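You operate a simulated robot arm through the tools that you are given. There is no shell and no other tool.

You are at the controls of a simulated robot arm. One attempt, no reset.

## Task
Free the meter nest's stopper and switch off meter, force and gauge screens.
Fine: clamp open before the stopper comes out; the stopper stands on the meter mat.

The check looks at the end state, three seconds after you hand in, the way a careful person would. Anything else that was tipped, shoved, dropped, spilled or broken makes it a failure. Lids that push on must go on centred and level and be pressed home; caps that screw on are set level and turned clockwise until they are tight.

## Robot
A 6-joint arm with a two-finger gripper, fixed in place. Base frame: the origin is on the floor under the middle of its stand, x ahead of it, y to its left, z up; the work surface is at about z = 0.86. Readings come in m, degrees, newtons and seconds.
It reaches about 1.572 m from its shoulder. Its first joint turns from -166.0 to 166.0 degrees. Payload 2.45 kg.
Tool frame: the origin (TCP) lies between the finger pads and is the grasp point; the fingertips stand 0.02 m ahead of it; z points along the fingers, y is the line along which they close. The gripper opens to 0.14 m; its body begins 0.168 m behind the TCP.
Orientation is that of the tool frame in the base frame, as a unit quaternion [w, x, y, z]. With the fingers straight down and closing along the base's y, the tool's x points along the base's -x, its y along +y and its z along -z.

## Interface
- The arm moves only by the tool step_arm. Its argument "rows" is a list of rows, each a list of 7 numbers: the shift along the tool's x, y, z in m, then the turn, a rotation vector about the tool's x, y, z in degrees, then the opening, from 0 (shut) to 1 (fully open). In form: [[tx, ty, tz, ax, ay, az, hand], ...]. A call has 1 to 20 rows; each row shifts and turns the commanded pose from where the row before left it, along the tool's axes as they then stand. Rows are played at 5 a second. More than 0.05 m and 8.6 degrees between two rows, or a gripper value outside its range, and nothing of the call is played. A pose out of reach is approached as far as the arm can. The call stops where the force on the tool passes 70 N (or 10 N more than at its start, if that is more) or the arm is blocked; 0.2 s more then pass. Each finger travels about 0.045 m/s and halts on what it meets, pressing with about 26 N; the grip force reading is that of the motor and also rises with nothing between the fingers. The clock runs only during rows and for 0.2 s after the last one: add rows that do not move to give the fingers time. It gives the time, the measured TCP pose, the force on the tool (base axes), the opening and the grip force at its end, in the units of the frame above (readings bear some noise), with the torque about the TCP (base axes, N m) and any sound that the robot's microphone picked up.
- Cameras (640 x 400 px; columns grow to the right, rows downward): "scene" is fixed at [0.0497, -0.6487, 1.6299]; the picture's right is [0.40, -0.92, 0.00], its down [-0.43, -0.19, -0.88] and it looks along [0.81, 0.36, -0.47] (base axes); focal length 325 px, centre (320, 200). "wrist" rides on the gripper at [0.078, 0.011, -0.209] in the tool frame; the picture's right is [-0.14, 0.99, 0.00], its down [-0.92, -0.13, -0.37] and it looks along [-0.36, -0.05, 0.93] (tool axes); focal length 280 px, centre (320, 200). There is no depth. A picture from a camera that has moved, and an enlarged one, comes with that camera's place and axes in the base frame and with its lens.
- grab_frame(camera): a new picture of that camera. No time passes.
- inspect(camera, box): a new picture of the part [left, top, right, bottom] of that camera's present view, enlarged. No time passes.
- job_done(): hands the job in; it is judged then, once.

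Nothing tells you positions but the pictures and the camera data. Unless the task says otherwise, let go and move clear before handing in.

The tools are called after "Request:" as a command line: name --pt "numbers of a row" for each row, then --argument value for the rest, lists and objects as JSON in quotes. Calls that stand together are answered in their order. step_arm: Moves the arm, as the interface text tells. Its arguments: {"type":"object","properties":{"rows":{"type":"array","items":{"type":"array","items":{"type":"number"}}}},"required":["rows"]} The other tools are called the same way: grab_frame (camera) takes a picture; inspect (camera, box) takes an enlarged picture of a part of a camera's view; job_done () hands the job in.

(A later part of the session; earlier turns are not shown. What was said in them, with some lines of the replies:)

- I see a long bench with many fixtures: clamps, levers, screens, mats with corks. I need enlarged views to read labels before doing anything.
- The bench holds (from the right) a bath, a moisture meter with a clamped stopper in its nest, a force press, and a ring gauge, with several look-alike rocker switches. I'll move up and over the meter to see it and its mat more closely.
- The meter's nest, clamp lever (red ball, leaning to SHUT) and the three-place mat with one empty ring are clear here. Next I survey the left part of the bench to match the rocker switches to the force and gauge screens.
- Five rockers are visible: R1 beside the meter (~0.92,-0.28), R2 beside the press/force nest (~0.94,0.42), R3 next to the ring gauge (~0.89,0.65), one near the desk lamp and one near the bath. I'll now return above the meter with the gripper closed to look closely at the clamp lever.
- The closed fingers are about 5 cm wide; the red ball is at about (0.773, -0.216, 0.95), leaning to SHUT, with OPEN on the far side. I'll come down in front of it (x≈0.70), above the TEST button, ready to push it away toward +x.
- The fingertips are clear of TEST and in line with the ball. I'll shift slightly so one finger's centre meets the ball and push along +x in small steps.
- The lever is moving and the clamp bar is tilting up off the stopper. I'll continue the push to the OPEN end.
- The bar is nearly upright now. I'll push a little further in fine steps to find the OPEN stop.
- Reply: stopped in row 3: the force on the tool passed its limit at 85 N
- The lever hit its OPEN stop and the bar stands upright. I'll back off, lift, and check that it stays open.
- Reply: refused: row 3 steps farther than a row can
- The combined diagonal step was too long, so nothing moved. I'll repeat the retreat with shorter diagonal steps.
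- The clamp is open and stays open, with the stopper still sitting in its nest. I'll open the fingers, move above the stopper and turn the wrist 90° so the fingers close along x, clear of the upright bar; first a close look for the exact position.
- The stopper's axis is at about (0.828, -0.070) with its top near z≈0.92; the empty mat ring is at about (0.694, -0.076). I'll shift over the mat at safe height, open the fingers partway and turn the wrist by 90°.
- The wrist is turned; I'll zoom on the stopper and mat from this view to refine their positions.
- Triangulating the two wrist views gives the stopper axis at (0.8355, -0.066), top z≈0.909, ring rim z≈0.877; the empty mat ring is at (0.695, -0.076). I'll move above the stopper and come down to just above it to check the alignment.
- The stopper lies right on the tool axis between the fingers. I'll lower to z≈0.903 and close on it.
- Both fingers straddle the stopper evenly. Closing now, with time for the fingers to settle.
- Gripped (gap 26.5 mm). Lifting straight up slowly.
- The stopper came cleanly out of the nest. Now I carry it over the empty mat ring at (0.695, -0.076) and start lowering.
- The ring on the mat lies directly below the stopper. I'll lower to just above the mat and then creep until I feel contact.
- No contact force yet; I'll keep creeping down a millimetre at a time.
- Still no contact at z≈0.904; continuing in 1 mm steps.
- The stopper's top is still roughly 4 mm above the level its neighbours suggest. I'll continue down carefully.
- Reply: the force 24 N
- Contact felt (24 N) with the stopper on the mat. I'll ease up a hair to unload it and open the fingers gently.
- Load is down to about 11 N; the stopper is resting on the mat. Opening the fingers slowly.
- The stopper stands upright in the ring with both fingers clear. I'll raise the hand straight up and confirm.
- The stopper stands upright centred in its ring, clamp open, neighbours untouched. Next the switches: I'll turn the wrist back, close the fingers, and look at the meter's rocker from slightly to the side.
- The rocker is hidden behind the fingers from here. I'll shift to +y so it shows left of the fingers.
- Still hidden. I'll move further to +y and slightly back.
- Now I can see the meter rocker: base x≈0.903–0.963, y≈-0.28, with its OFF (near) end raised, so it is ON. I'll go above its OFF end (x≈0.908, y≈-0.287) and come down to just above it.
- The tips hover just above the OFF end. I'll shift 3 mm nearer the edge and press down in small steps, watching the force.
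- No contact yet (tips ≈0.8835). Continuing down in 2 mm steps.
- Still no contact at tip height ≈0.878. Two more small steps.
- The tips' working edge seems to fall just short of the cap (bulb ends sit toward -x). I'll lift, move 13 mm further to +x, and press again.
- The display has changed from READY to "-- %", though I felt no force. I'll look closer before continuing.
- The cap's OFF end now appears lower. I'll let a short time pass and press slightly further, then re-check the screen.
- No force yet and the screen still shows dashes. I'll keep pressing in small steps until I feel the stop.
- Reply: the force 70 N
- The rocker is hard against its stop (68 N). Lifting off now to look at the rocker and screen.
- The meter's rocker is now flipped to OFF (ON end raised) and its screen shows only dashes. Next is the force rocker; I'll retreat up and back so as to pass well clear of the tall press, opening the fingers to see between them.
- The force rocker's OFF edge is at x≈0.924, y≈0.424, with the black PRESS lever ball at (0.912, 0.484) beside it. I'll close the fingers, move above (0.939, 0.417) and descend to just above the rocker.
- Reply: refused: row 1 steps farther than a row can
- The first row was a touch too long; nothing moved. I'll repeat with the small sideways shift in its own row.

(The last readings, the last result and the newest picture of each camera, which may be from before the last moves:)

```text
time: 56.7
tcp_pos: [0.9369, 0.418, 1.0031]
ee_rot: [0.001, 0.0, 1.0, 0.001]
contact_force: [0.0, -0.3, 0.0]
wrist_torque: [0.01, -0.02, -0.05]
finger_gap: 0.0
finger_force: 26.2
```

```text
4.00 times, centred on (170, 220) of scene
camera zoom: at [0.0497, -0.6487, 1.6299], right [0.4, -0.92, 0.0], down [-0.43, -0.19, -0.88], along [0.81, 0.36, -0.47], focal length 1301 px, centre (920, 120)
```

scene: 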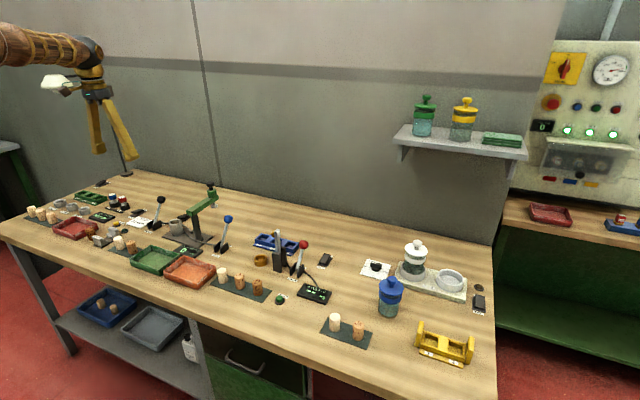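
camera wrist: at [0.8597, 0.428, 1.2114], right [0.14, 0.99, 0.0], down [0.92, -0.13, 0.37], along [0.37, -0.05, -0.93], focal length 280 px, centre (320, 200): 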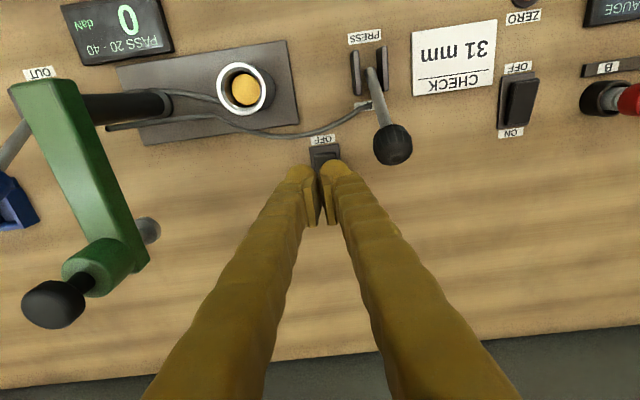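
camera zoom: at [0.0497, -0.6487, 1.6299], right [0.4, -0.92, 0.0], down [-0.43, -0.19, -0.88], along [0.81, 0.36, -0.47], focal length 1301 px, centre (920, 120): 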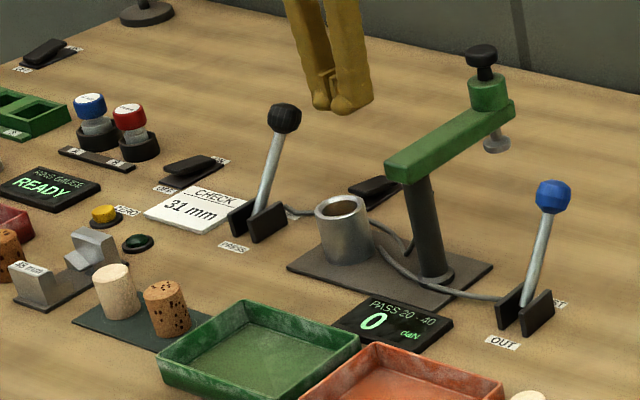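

Clear on both sides. A quick close-up of the rocker edge from here, then I'll continue down.

Request:
inspect --camera "wrist" --box '[270, 110, 430, 220]'

Request:
step_arm --pt "0 0 0.04 0 0 0 0" --pt "0 0 0.04 0 0 0 0" --pt "0 0 0.005 0 0 0 0" --pt "0 0 0 0 0 0 0"

Request:
inspect --camera "wrist" --box '[260, 110, 440, 240]'

Request:
inspect --camera "scene" --box '[140, 180, 230, 250]'

```text
3.64 times, centred on (350, 165) of wrist
camera zoom: at [0.8597, 0.428, 1.2114], right [0.14, 0.99, 0.0], down [0.92, -0.13, 0.37], along [0.37, -0.05, -0.93], focal length 1020 px, centre (211, 327)
```

zoom: 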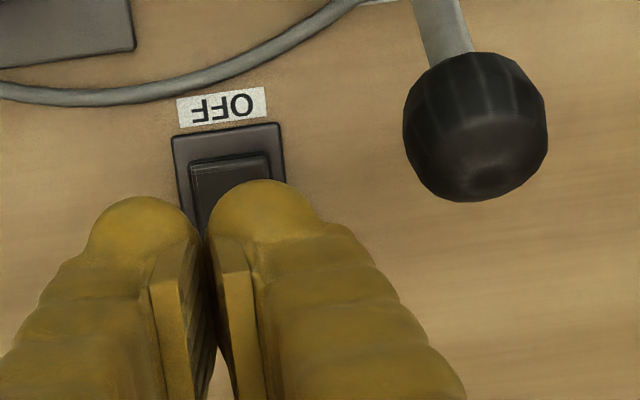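

```text
time: 57.7
tcp_pos: [0.9374, 0.417, 0.917]
ee_rot: [0.0, 0.001, 1.0, 0.001]
contact_force: [0.4, -0.1, 0.4]
wrist_torque: [0.01, 0.02, 0.01]
finger_gap: 0.0
finger_force: 26.2
```

```text
3.08 times, centred on (350, 175) of wrist
camera zoom: at [0.8596, 0.4282, 1.1264], right [0.14, 0.99, 0.0], down [0.92, -0.13, 0.37], along [0.37, -0.05, -0.93], focal length 863 px, centre (228, 277)
```

zoom: 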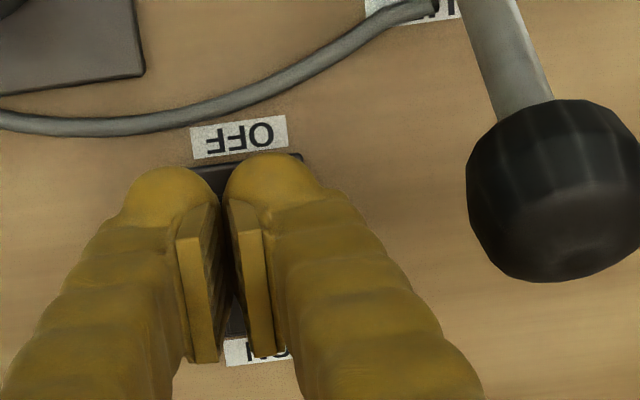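

```text
5.71 times, centred on (185, 215) of scene
camera zoom: at [0.0497, -0.6487, 1.6299], right [0.4, -0.92, 0.0], down [-0.43, -0.19, -0.88], along [0.81, 0.36, -0.47], focal length 1859 px, centre (1091, 114)
```

zoom: 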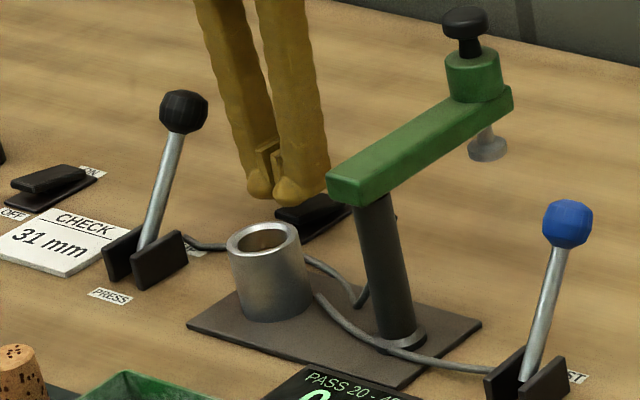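

The near edge is at x≈0.925; I'll nudge 3 mm to +x to match the press that worked before, and press down in small steps.

Request:
step_arm --pt "-0.003 0 0.003 0 0 0 0" --pt "0 0 0.003 0 0 0 0" --pt "0 0 0.003 0 0 0 0" --pt "0 0 0.003 0 0 0 0" --pt "0 0 0.003 0 0 0 0" --pt "0 0 0 0 0 0 0"

Request:
inspect --camera "scene" --box '[130, 180, 240, 270]'

Request:
inspect --camera "wrist" --box '[260, 110, 440, 240]'

```text
time: 59.1
tcp_pos: [0.9419, 0.4186, 0.9027]
ee_rot: [0.0, 0.001, 1.0, 0.001]
contact_force: [-0.7, 0.3, 0.1]
wrist_torque: [0.0, -0.02, -0.02]
finger_gap: 0.0002
finger_force: 25.8
```

```text
4.44 times, centred on (185, 225) of scene
camera zoom: at [0.0497, -0.6487, 1.6299], right [0.4, -0.92, 0.0], down [-0.43, -0.19, -0.88], along [0.81, 0.36, -0.47], focal length 1446 px, centre (920, 89)
```

zoom: 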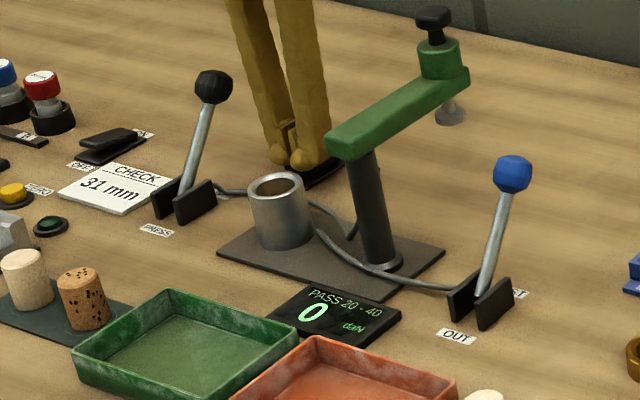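

```text
3.08 times, centred on (350, 175) of wrist
camera zoom: at [0.864, 0.4282, 1.1118], right [0.14, 0.99, 0.0], down [0.92, -0.13, 0.37], along [0.37, -0.05, -0.93], focal length 863 px, centre (228, 277)
```

zoom: 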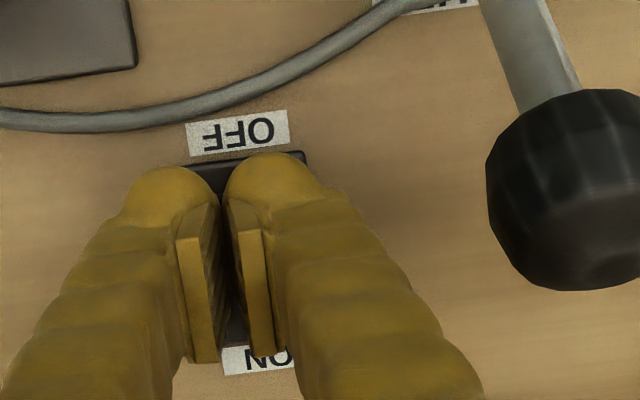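

Screen still shows 0; I'll continue pressing a few millimetres more, watching the force.

Request:
step_arm --pt "0 0 0.002 0 0 0 0" --pt "0 0 0.002 0 0 0 0" --pt "0 0 0 0 0 0 0"

Request:
inspect --camera "scene" --box '[130, 180, 240, 270]'

```text
time: 59.9
tcp_pos: [0.9419, 0.4196, 0.8984]
ee_rot: [0.001, 0.0, 1.0, 0.002]
contact_force: [-0.5, 0.1, 0.7]
wrist_torque: [0.02, 0.02, -0.02]
finger_gap: 0.0
finger_force: 26.2
```

```text
4.44 times, centred on (185, 225) of scene
camera zoom: at [0.0497, -0.6487, 1.6299], right [0.4, -0.92, 0.0], down [-0.43, -0.19, -0.88], along [0.81, 0.36, -0.47], focal length 1446 px, centre (920, 89)
```

zoom: 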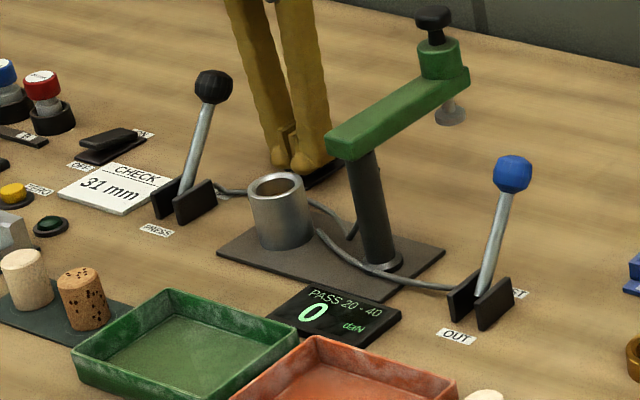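

Still no contact; two more millimetres.

Request:
step_arm --pt "0 0 0.002 0 0 0 0" --pt "0 0 0.001 0 0 0 0" --pt "0 0 0 0 0 0 0"

Request:
inspect --camera "scene" --box '[130, 180, 240, 270]'

Request:
inspect --camera "wrist" --box '[260, 110, 440, 240]'

```text
time: 60.7
tcp_pos: [0.9415, 0.4183, 0.8972]
ee_rot: [0.001, 0.0, 1.0, 0.0]
contact_force: [-3.2, 2.7, 12.2]
wrist_torque: [0.09, -0.11, 0.06]
finger_gap: 0.0059
finger_force: 29.5
```

```text
4.44 times, centred on (185, 225) of scene
camera zoom: at [0.0497, -0.6487, 1.6299], right [0.4, -0.92, 0.0], down [-0.43, -0.19, -0.88], along [0.81, 0.36, -0.47], focal length 1446 px, centre (920, 89)
```

zoom: 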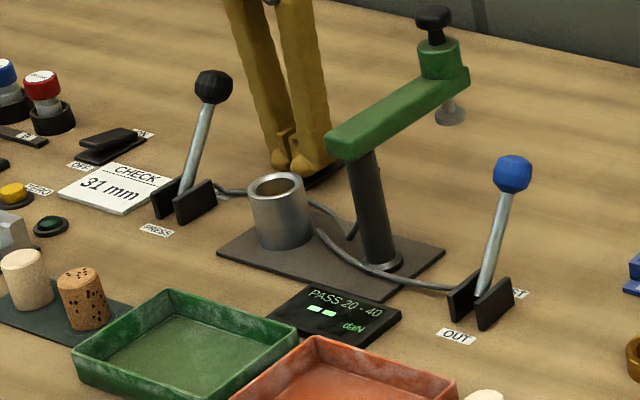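

```text
3.08 times, centred on (350, 175) of wrist
camera zoom: at [0.8633, 0.4284, 1.1051], right [0.14, 0.99, 0.0], down [0.92, -0.13, 0.37], along [0.37, -0.05, -0.93], focal length 863 px, centre (228, 277)
```

zoom: 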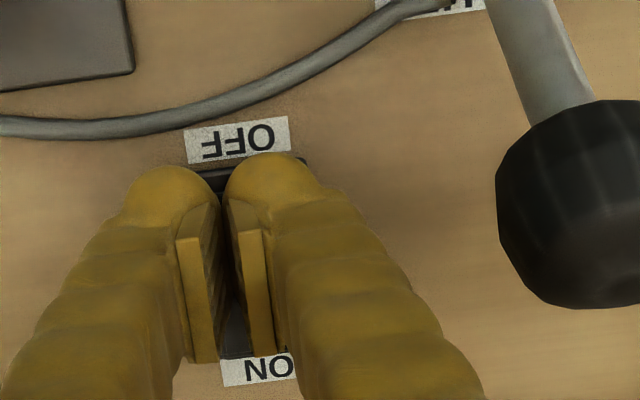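

The force screen now shows dashes: switched off. I'll lift straight up and go look at the gauge rocker with the fingers open.

Request:
step_arm --pt "0 0 -0.01 0 0 0 0" --pt "0 0 -0.03 0 0 0 0" --pt "0 0 -0.05 0 0 0 0" --pt "0 0 -0.05 0 0 0 0" --pt "0 0 -0.05 0 0 0 0" --pt "0 0 -0.05 0 0 0 0" --pt "0 0 -0.05 0 0 0 0" --pt "0 0 -0.05 0 0 0 0.2" --pt "0.03 0.035 0 0 0 0 0.6" --pt "0.03 0.035 0 0 0 0 1" --pt "0.03 0.035 0 0 0 0 1" --pt "0.03 0.035 0 0 0 0 1" --pt "0.03 0.035 0 0 0 0 1" --pt "0.03 0.035 0 0 0 0 1" --pt "0.03 0.025 0 0 0 0 1" --pt "0 0 0 0 0 0 1"

Request:
grab_frame --camera "wrist"

Request:
inspect --camera "wrist" --box '[230, 140, 430, 280]'

Request:
inspect --camera "scene" --box '[100, 170, 240, 270]'

```text
time: 64.1
tcp_pos: [0.7339, 0.6532, 1.2369]
ee_rot: [0.0, 0.001, 1.0, 0.0]
contact_force: [0.5, 0.4, -0.3]
wrist_torque: [0.01, 0.05, 0.01]
finger_gap: 0.14
finger_force: 0.0
```

```text
taken
camera wrist: at [0.6547, 0.6639, 1.4447], right [0.14, 0.99, 0.0], down [0.92, -0.13, 0.37], along [0.37, -0.05, -0.93], focal length 280 px, centre (320, 200)
```

wrist: 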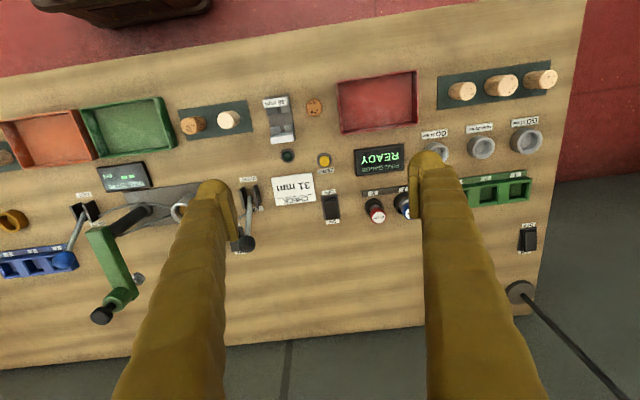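

```text
2.86 times, centred on (330, 210) of wrist
camera zoom: at [0.6547, 0.6639, 1.4447], right [0.14, 0.99, 0.0], down [0.92, -0.13, 0.37], along [0.37, -0.05, -0.93], focal length 801 px, centre (291, 171)
```

zoom: 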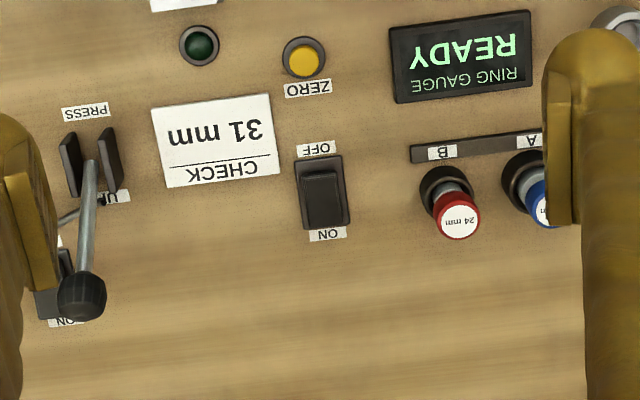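

```text
4.00 times, centred on (170, 220) of scene
camera zoom: at [0.0497, -0.6487, 1.6299], right [0.4, -0.92, 0.0], down [-0.43, -0.19, -0.88], along [0.81, 0.36, -0.47], focal length 1301 px, centre (920, 120)
```

zoom: 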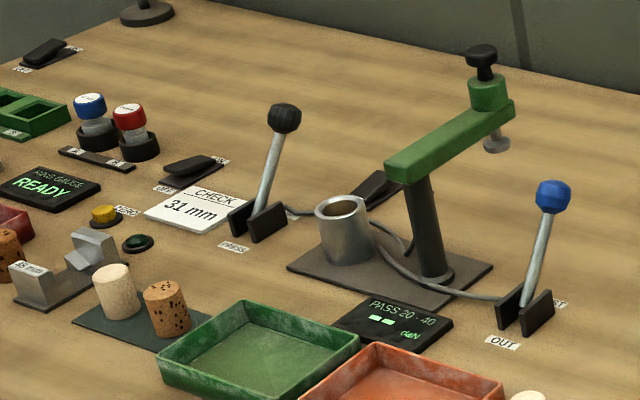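

Both rockers flipped so far show dashes on their screens. The gauge rocker's OFF edge is at x≈0.873, y≈0.654; I'll close the fingers, go above (0.890, 0.651) and descend close to it.

Request:
step_arm --pt "-0.05 0 0 0 0 0 0.5" --pt "-0.05 0 0 0 0 0 0" --pt "-0.05 0 0 0 0 0 0" --pt "-0.006 -0.002 0 0 0 0 0" --pt "0 0 0 0 0 0 0" --pt "0 0 0 0 0 0 0" --pt "0 0 0.05 0 0 0 0" --pt "0 0 0.05 0 0 0 0" --pt "0 0 0.05 0 0 0 0" --pt "0 0 0.05 0 0 0 0" --pt "0 0 0.05 0 0 0 0" --pt "0 0 0.04 0 0 0 0" --pt "0 0 0.02 0 0 0 0" --pt "0 0 0 0 0 0 0"

Request:
inspect --camera "wrist" --box '[260, 110, 440, 240]'

Request:
inspect --camera "scene" --box '[80, 170, 190, 250]'

```text
time: 67.1
tcp_pos: [0.8873, 0.6494, 0.9265]
ee_rot: [0.001, 0.001, 1.0, 0.001]
contact_force: [-0.5, 0.8, 0.5]
wrist_torque: [-0.01, 0.04, 0.0]
finger_gap: 0.0
finger_force: 26.2
```

```text
3.08 times, centred on (350, 175) of wrist
camera zoom: at [0.8086, 0.6595, 1.1351], right [0.14, 0.99, 0.0], down [0.92, -0.13, 0.37], along [0.37, -0.05, -0.93], focal length 863 px, centre (228, 277)
```

zoom: 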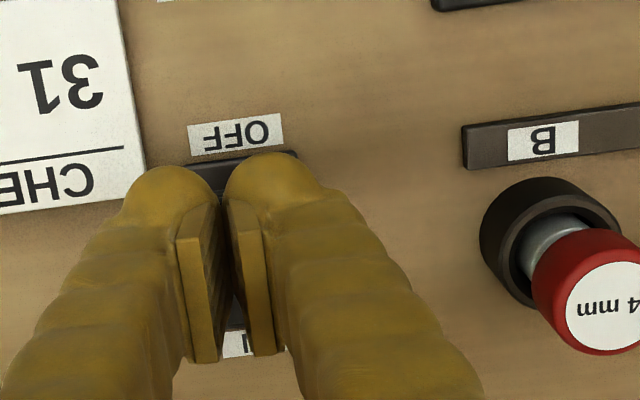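

```text
5.00 times, centred on (135, 210) of scene
camera zoom: at [0.0497, -0.6487, 1.6299], right [0.4, -0.92, 0.0], down [-0.43, -0.19, -0.88], along [0.81, 0.36, -0.47], focal length 1626 px, centre (1245, 150)
```

zoom: 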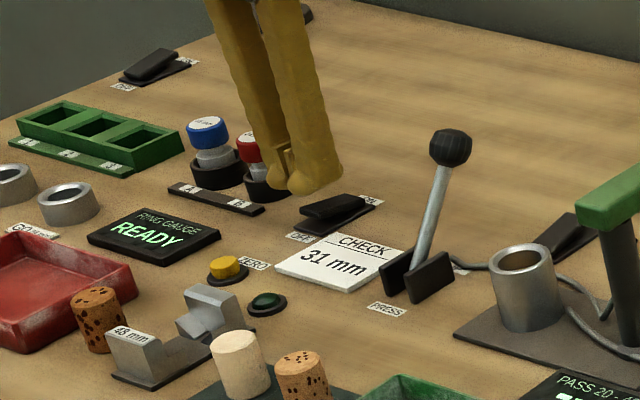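

Aligned over the OFF end, clear of the red plug. I'll shift 3 mm to +x and press down in small steps.

Request:
step_arm --pt "-0.003 0 0.008 0 0 0 0" --pt "0 0 0.008 0 0 0 0" --pt "0 0 0.004 0 0 0 0" --pt "0 0 0.003 0 0 0 0" --pt "0 0 0.003 0 0 0 0" --pt "0 0 0 0 0 0 0"

Request:
inspect --camera "scene" --box '[80, 170, 190, 250]'

```text
time: 68.5
tcp_pos: [0.8919, 0.652, 0.8997]
ee_rot: [0.0, 0.001, 1.0, 0.001]
contact_force: [-0.4, -0.1, 1.2]
wrist_torque: [-0.02, 0.02, 0.02]
finger_gap: 0.0057
finger_force: 29.3
```

```text
5.00 times, centred on (135, 210) of scene
camera zoom: at [0.0497, -0.6487, 1.6299], right [0.4, -0.92, 0.0], down [-0.43, -0.19, -0.88], along [0.81, 0.36, -0.47], focal length 1626 px, centre (1245, 150)
```

zoom: 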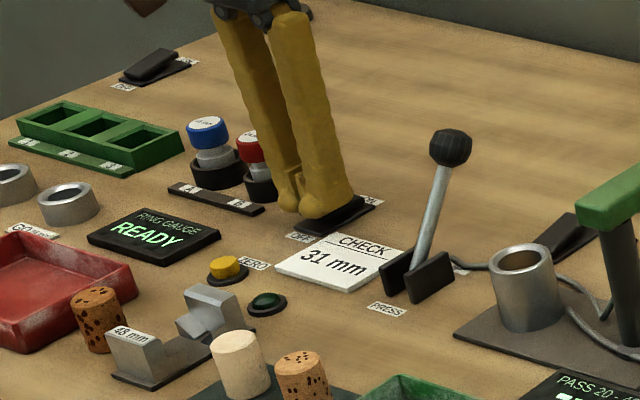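

Contact is starting (fingers nudged apart) but the screen still reads READY. A bit further.

Request:
step_arm --pt "0 0 0.002 0 0 0 0" --pt "0 0 0.001 0 0 0 0" --pt "0 0 0 0 0 0 0"

Request:
inspect --camera "scene" --box '[80, 170, 190, 250]'

Request:
inspect --camera "wrist" --box '[260, 110, 440, 240]'

```text
time: 69.3
tcp_pos: [0.8919, 0.6524, 0.8958]
ee_rot: [0.0, 0.001, 1.0, 0.0]
contact_force: [0.5, -0.5, -0.1]
wrist_torque: [0.01, -0.01, 0.01]
finger_gap: 0.0
finger_force: 29.6
```

```text
5.00 times, centred on (135, 210) of scene
camera zoom: at [0.0497, -0.6487, 1.6299], right [0.4, -0.92, 0.0], down [-0.43, -0.19, -0.88], along [0.81, 0.36, -0.47], focal length 1626 px, centre (1245, 150)
```

zoom: 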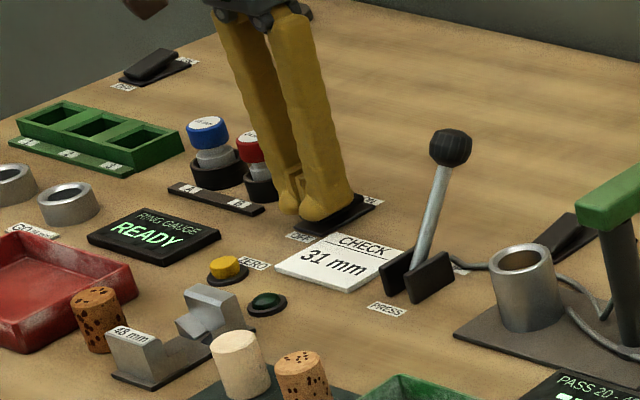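

```text
3.08 times, centred on (350, 175) of wrist
camera zoom: at [0.813, 0.6617, 1.1058], right [0.14, 0.99, 0.0], down [0.92, -0.13, 0.37], along [0.37, -0.05, -0.93], focal length 863 px, centre (228, 277)
```

zoom: 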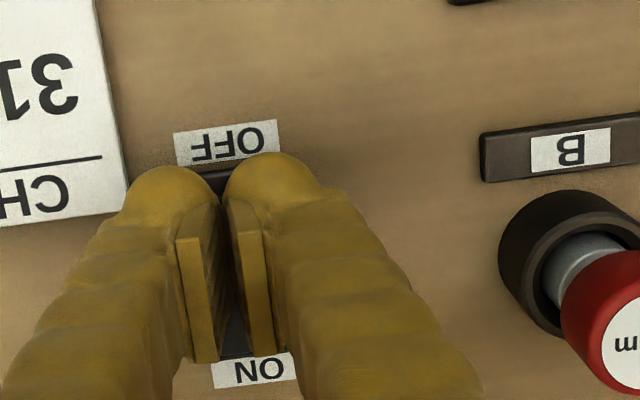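

The screen is unchanged. I'll press slightly more to be sure the rocker is at its stop, then lift and look at it.

Request:
step_arm --pt "0 0 0.001 0 0 0 0" --pt "0 0 0.001 0 0 0 0" --pt "0 0 0 0 0 0 0"

Request:
inspect --camera "scene" --box '[80, 170, 190, 250]'

Request:
grab_frame --camera "scene"

```text
time: 70.1
tcp_pos: [0.8912, 0.6521, 0.8966]
ee_rot: [0.001, 0.002, 1.0, 0.001]
contact_force: [-5.2, -1.5, 14.1]
wrist_torque: [-0.09, -0.1, -0.03]
finger_gap: 0.0061
finger_force: 29.9
```

```text
5.00 times, centred on (135, 210) of scene
camera zoom: at [0.0497, -0.6487, 1.6299], right [0.4, -0.92, 0.0], down [-0.43, -0.19, -0.88], along [0.81, 0.36, -0.47], focal length 1626 px, centre (1245, 150)
```

zoom: 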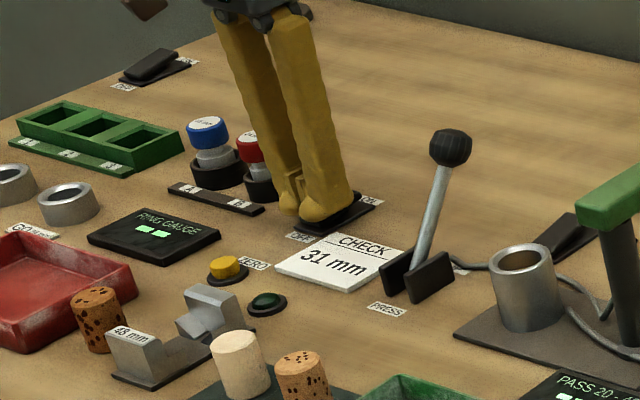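

```text
taken
```

scene: 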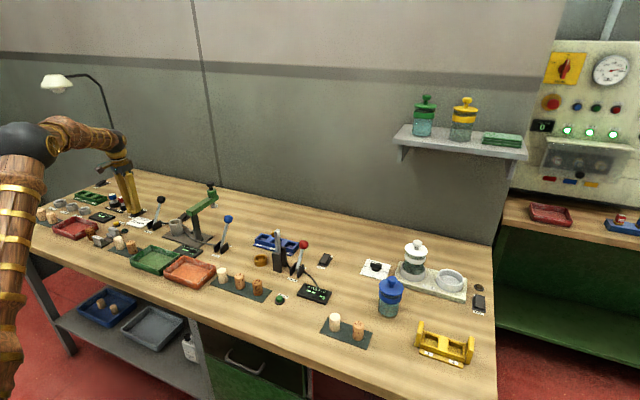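

The ring gauge screen now shows dashes too, so all three are off. I'll lift straight up and verify every screen, rocker, the clamp and the stopper.

Request:
step_arm --pt "0 0 -0.01 0 0 0 0" --pt "0 0 -0.03 0 0 0 0" --pt "0 0 -0.05 0 0 0 0" --pt "0 0 -0.05 0 0 0 0" --pt "0 0 -0.05 0 0 0 0" --pt "0 0 -0.05 0 0 0 0" --pt "0 0 -0.05 0 0 0 0" --pt "0 0 -0.05 0 0 0 0" --pt "0.04 0 0 0 0 0 0.2" --pt "0.05 0 0 0 0 0 0.3" --pt "0.05 0 0 0 0 0 0.3" --pt "0.05 0 0 0 0 0 0.3" --pt "0 0 0 0 0 0 0.3"

Request:
inspect --camera "scene" --box '[80, 170, 240, 270]'

Request:
inspect --camera "scene" --box '[200, 210, 370, 320]'

Request:
inspect --camera "scene" --box '[20, 170, 160, 260]'

Request:
grab_frame --camera "scene"

Request:
grab_frame --camera "wrist"

```text
time: 72.9
tcp_pos: [0.6992, 0.6481, 1.2322]
ee_rot: [0.001, 0.001, 1.0, 0.0]
contact_force: [0.6, -0.5, -1.0]
wrist_torque: [-0.01, -0.07, 0.02]
finger_gap: 0.0417
finger_force: 0.1
```

```text
4.00 times, centred on (160, 220) of scene
camera zoom: at [0.0497, -0.6487, 1.6299], right [0.4, -0.92, 0.0], down [-0.43, -0.19, -0.88], along [0.81, 0.36, -0.47], focal length 1301 px, centre (960, 120)
```

zoom: 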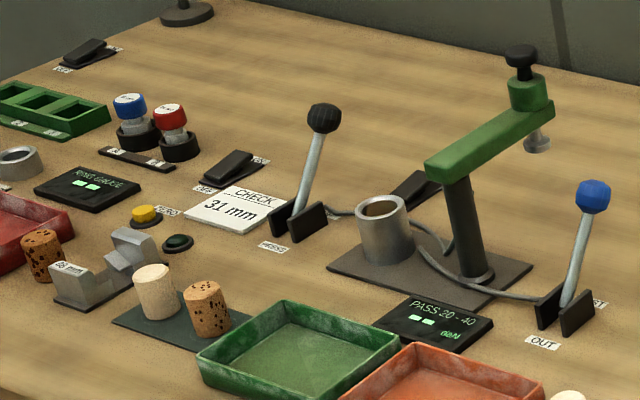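

```text
3.64 times, centred on (285, 265) of scene
camera zoom: at [0.0497, -0.6487, 1.6299], right [0.4, -0.92, 0.0], down [-0.43, -0.19, -0.88], along [0.81, 0.36, -0.47], focal length 1183 px, centre (447, -36)
```

zoom: 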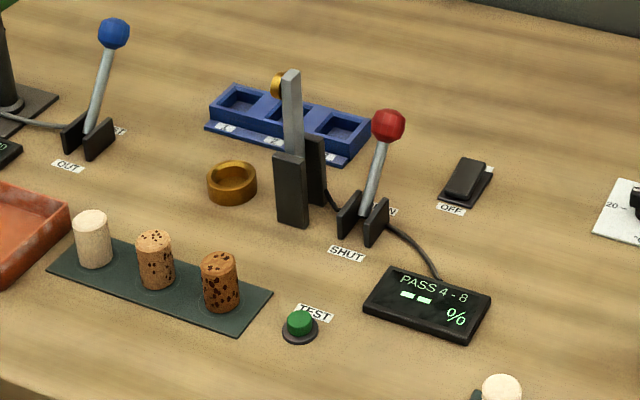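

```text
4.44 times, centred on (90, 215) of scene
camera zoom: at [0.0497, -0.6487, 1.6299], right [0.4, -0.92, 0.0], down [-0.43, -0.19, -0.88], along [0.81, 0.36, -0.47], focal length 1446 px, centre (1342, 133)
```

zoom: 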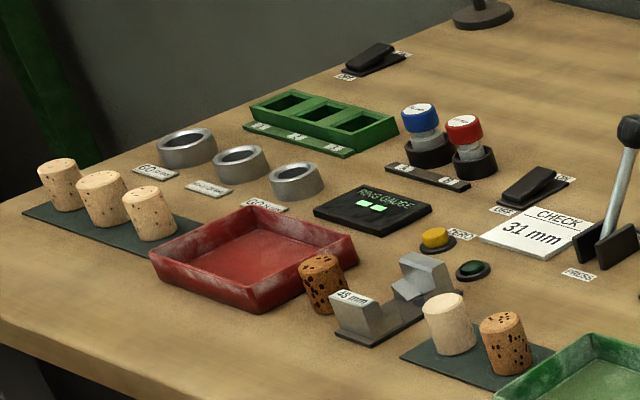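

```text
taken
```

scene: 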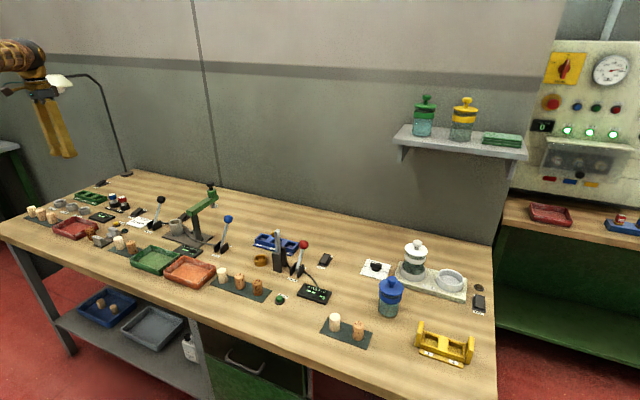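

```text
taken
camera wrist: at [0.6212, 0.6591, 1.442], right [0.14, 0.99, 0.0], down [0.92, -0.13, 0.37], along [0.37, -0.05, -0.93], focal length 280 px, centre (320, 200)
```

wrist: 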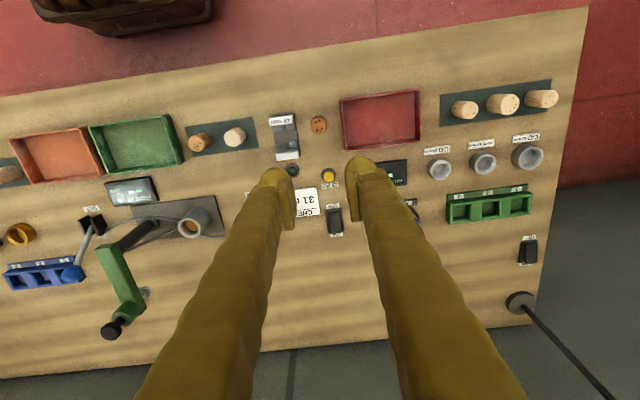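

All three rockers (meter, force, gauge) are at OFF and their screens show only dashes. The clamp stands open, the nest is empty, and the stopper stands upright in its ring on the meter mat. Nothing else has moved and the arm is clear, so I'm handing in.

Request:
job_done

```text
The job is handed in.
```

The meter nest's stopper is out and standing upright on the meter mat. The meter, force and gauge screens are switched off, and the job is handed in; I haven't seen the check's result.

- **Stopper:** I pushed the clamp lever to OPEN first. Then I lifted the stopper straight out and set it in the empty ring between the two stoppers already on the mat.
- **Screens:** All three rocker switches now sit at OFF. Each screen swapped its reading for two dashes rather than going fully dark. I took that as off, because it happened on all three as their switches flipped.
- **Everything else:** In the last pictures nothing else had been moved or tipped. The hand is empty and well clear of the bench.

The lever push stopped at 85 N against its end stop and the meter switch press reached 68 N. Neither shows any damage.
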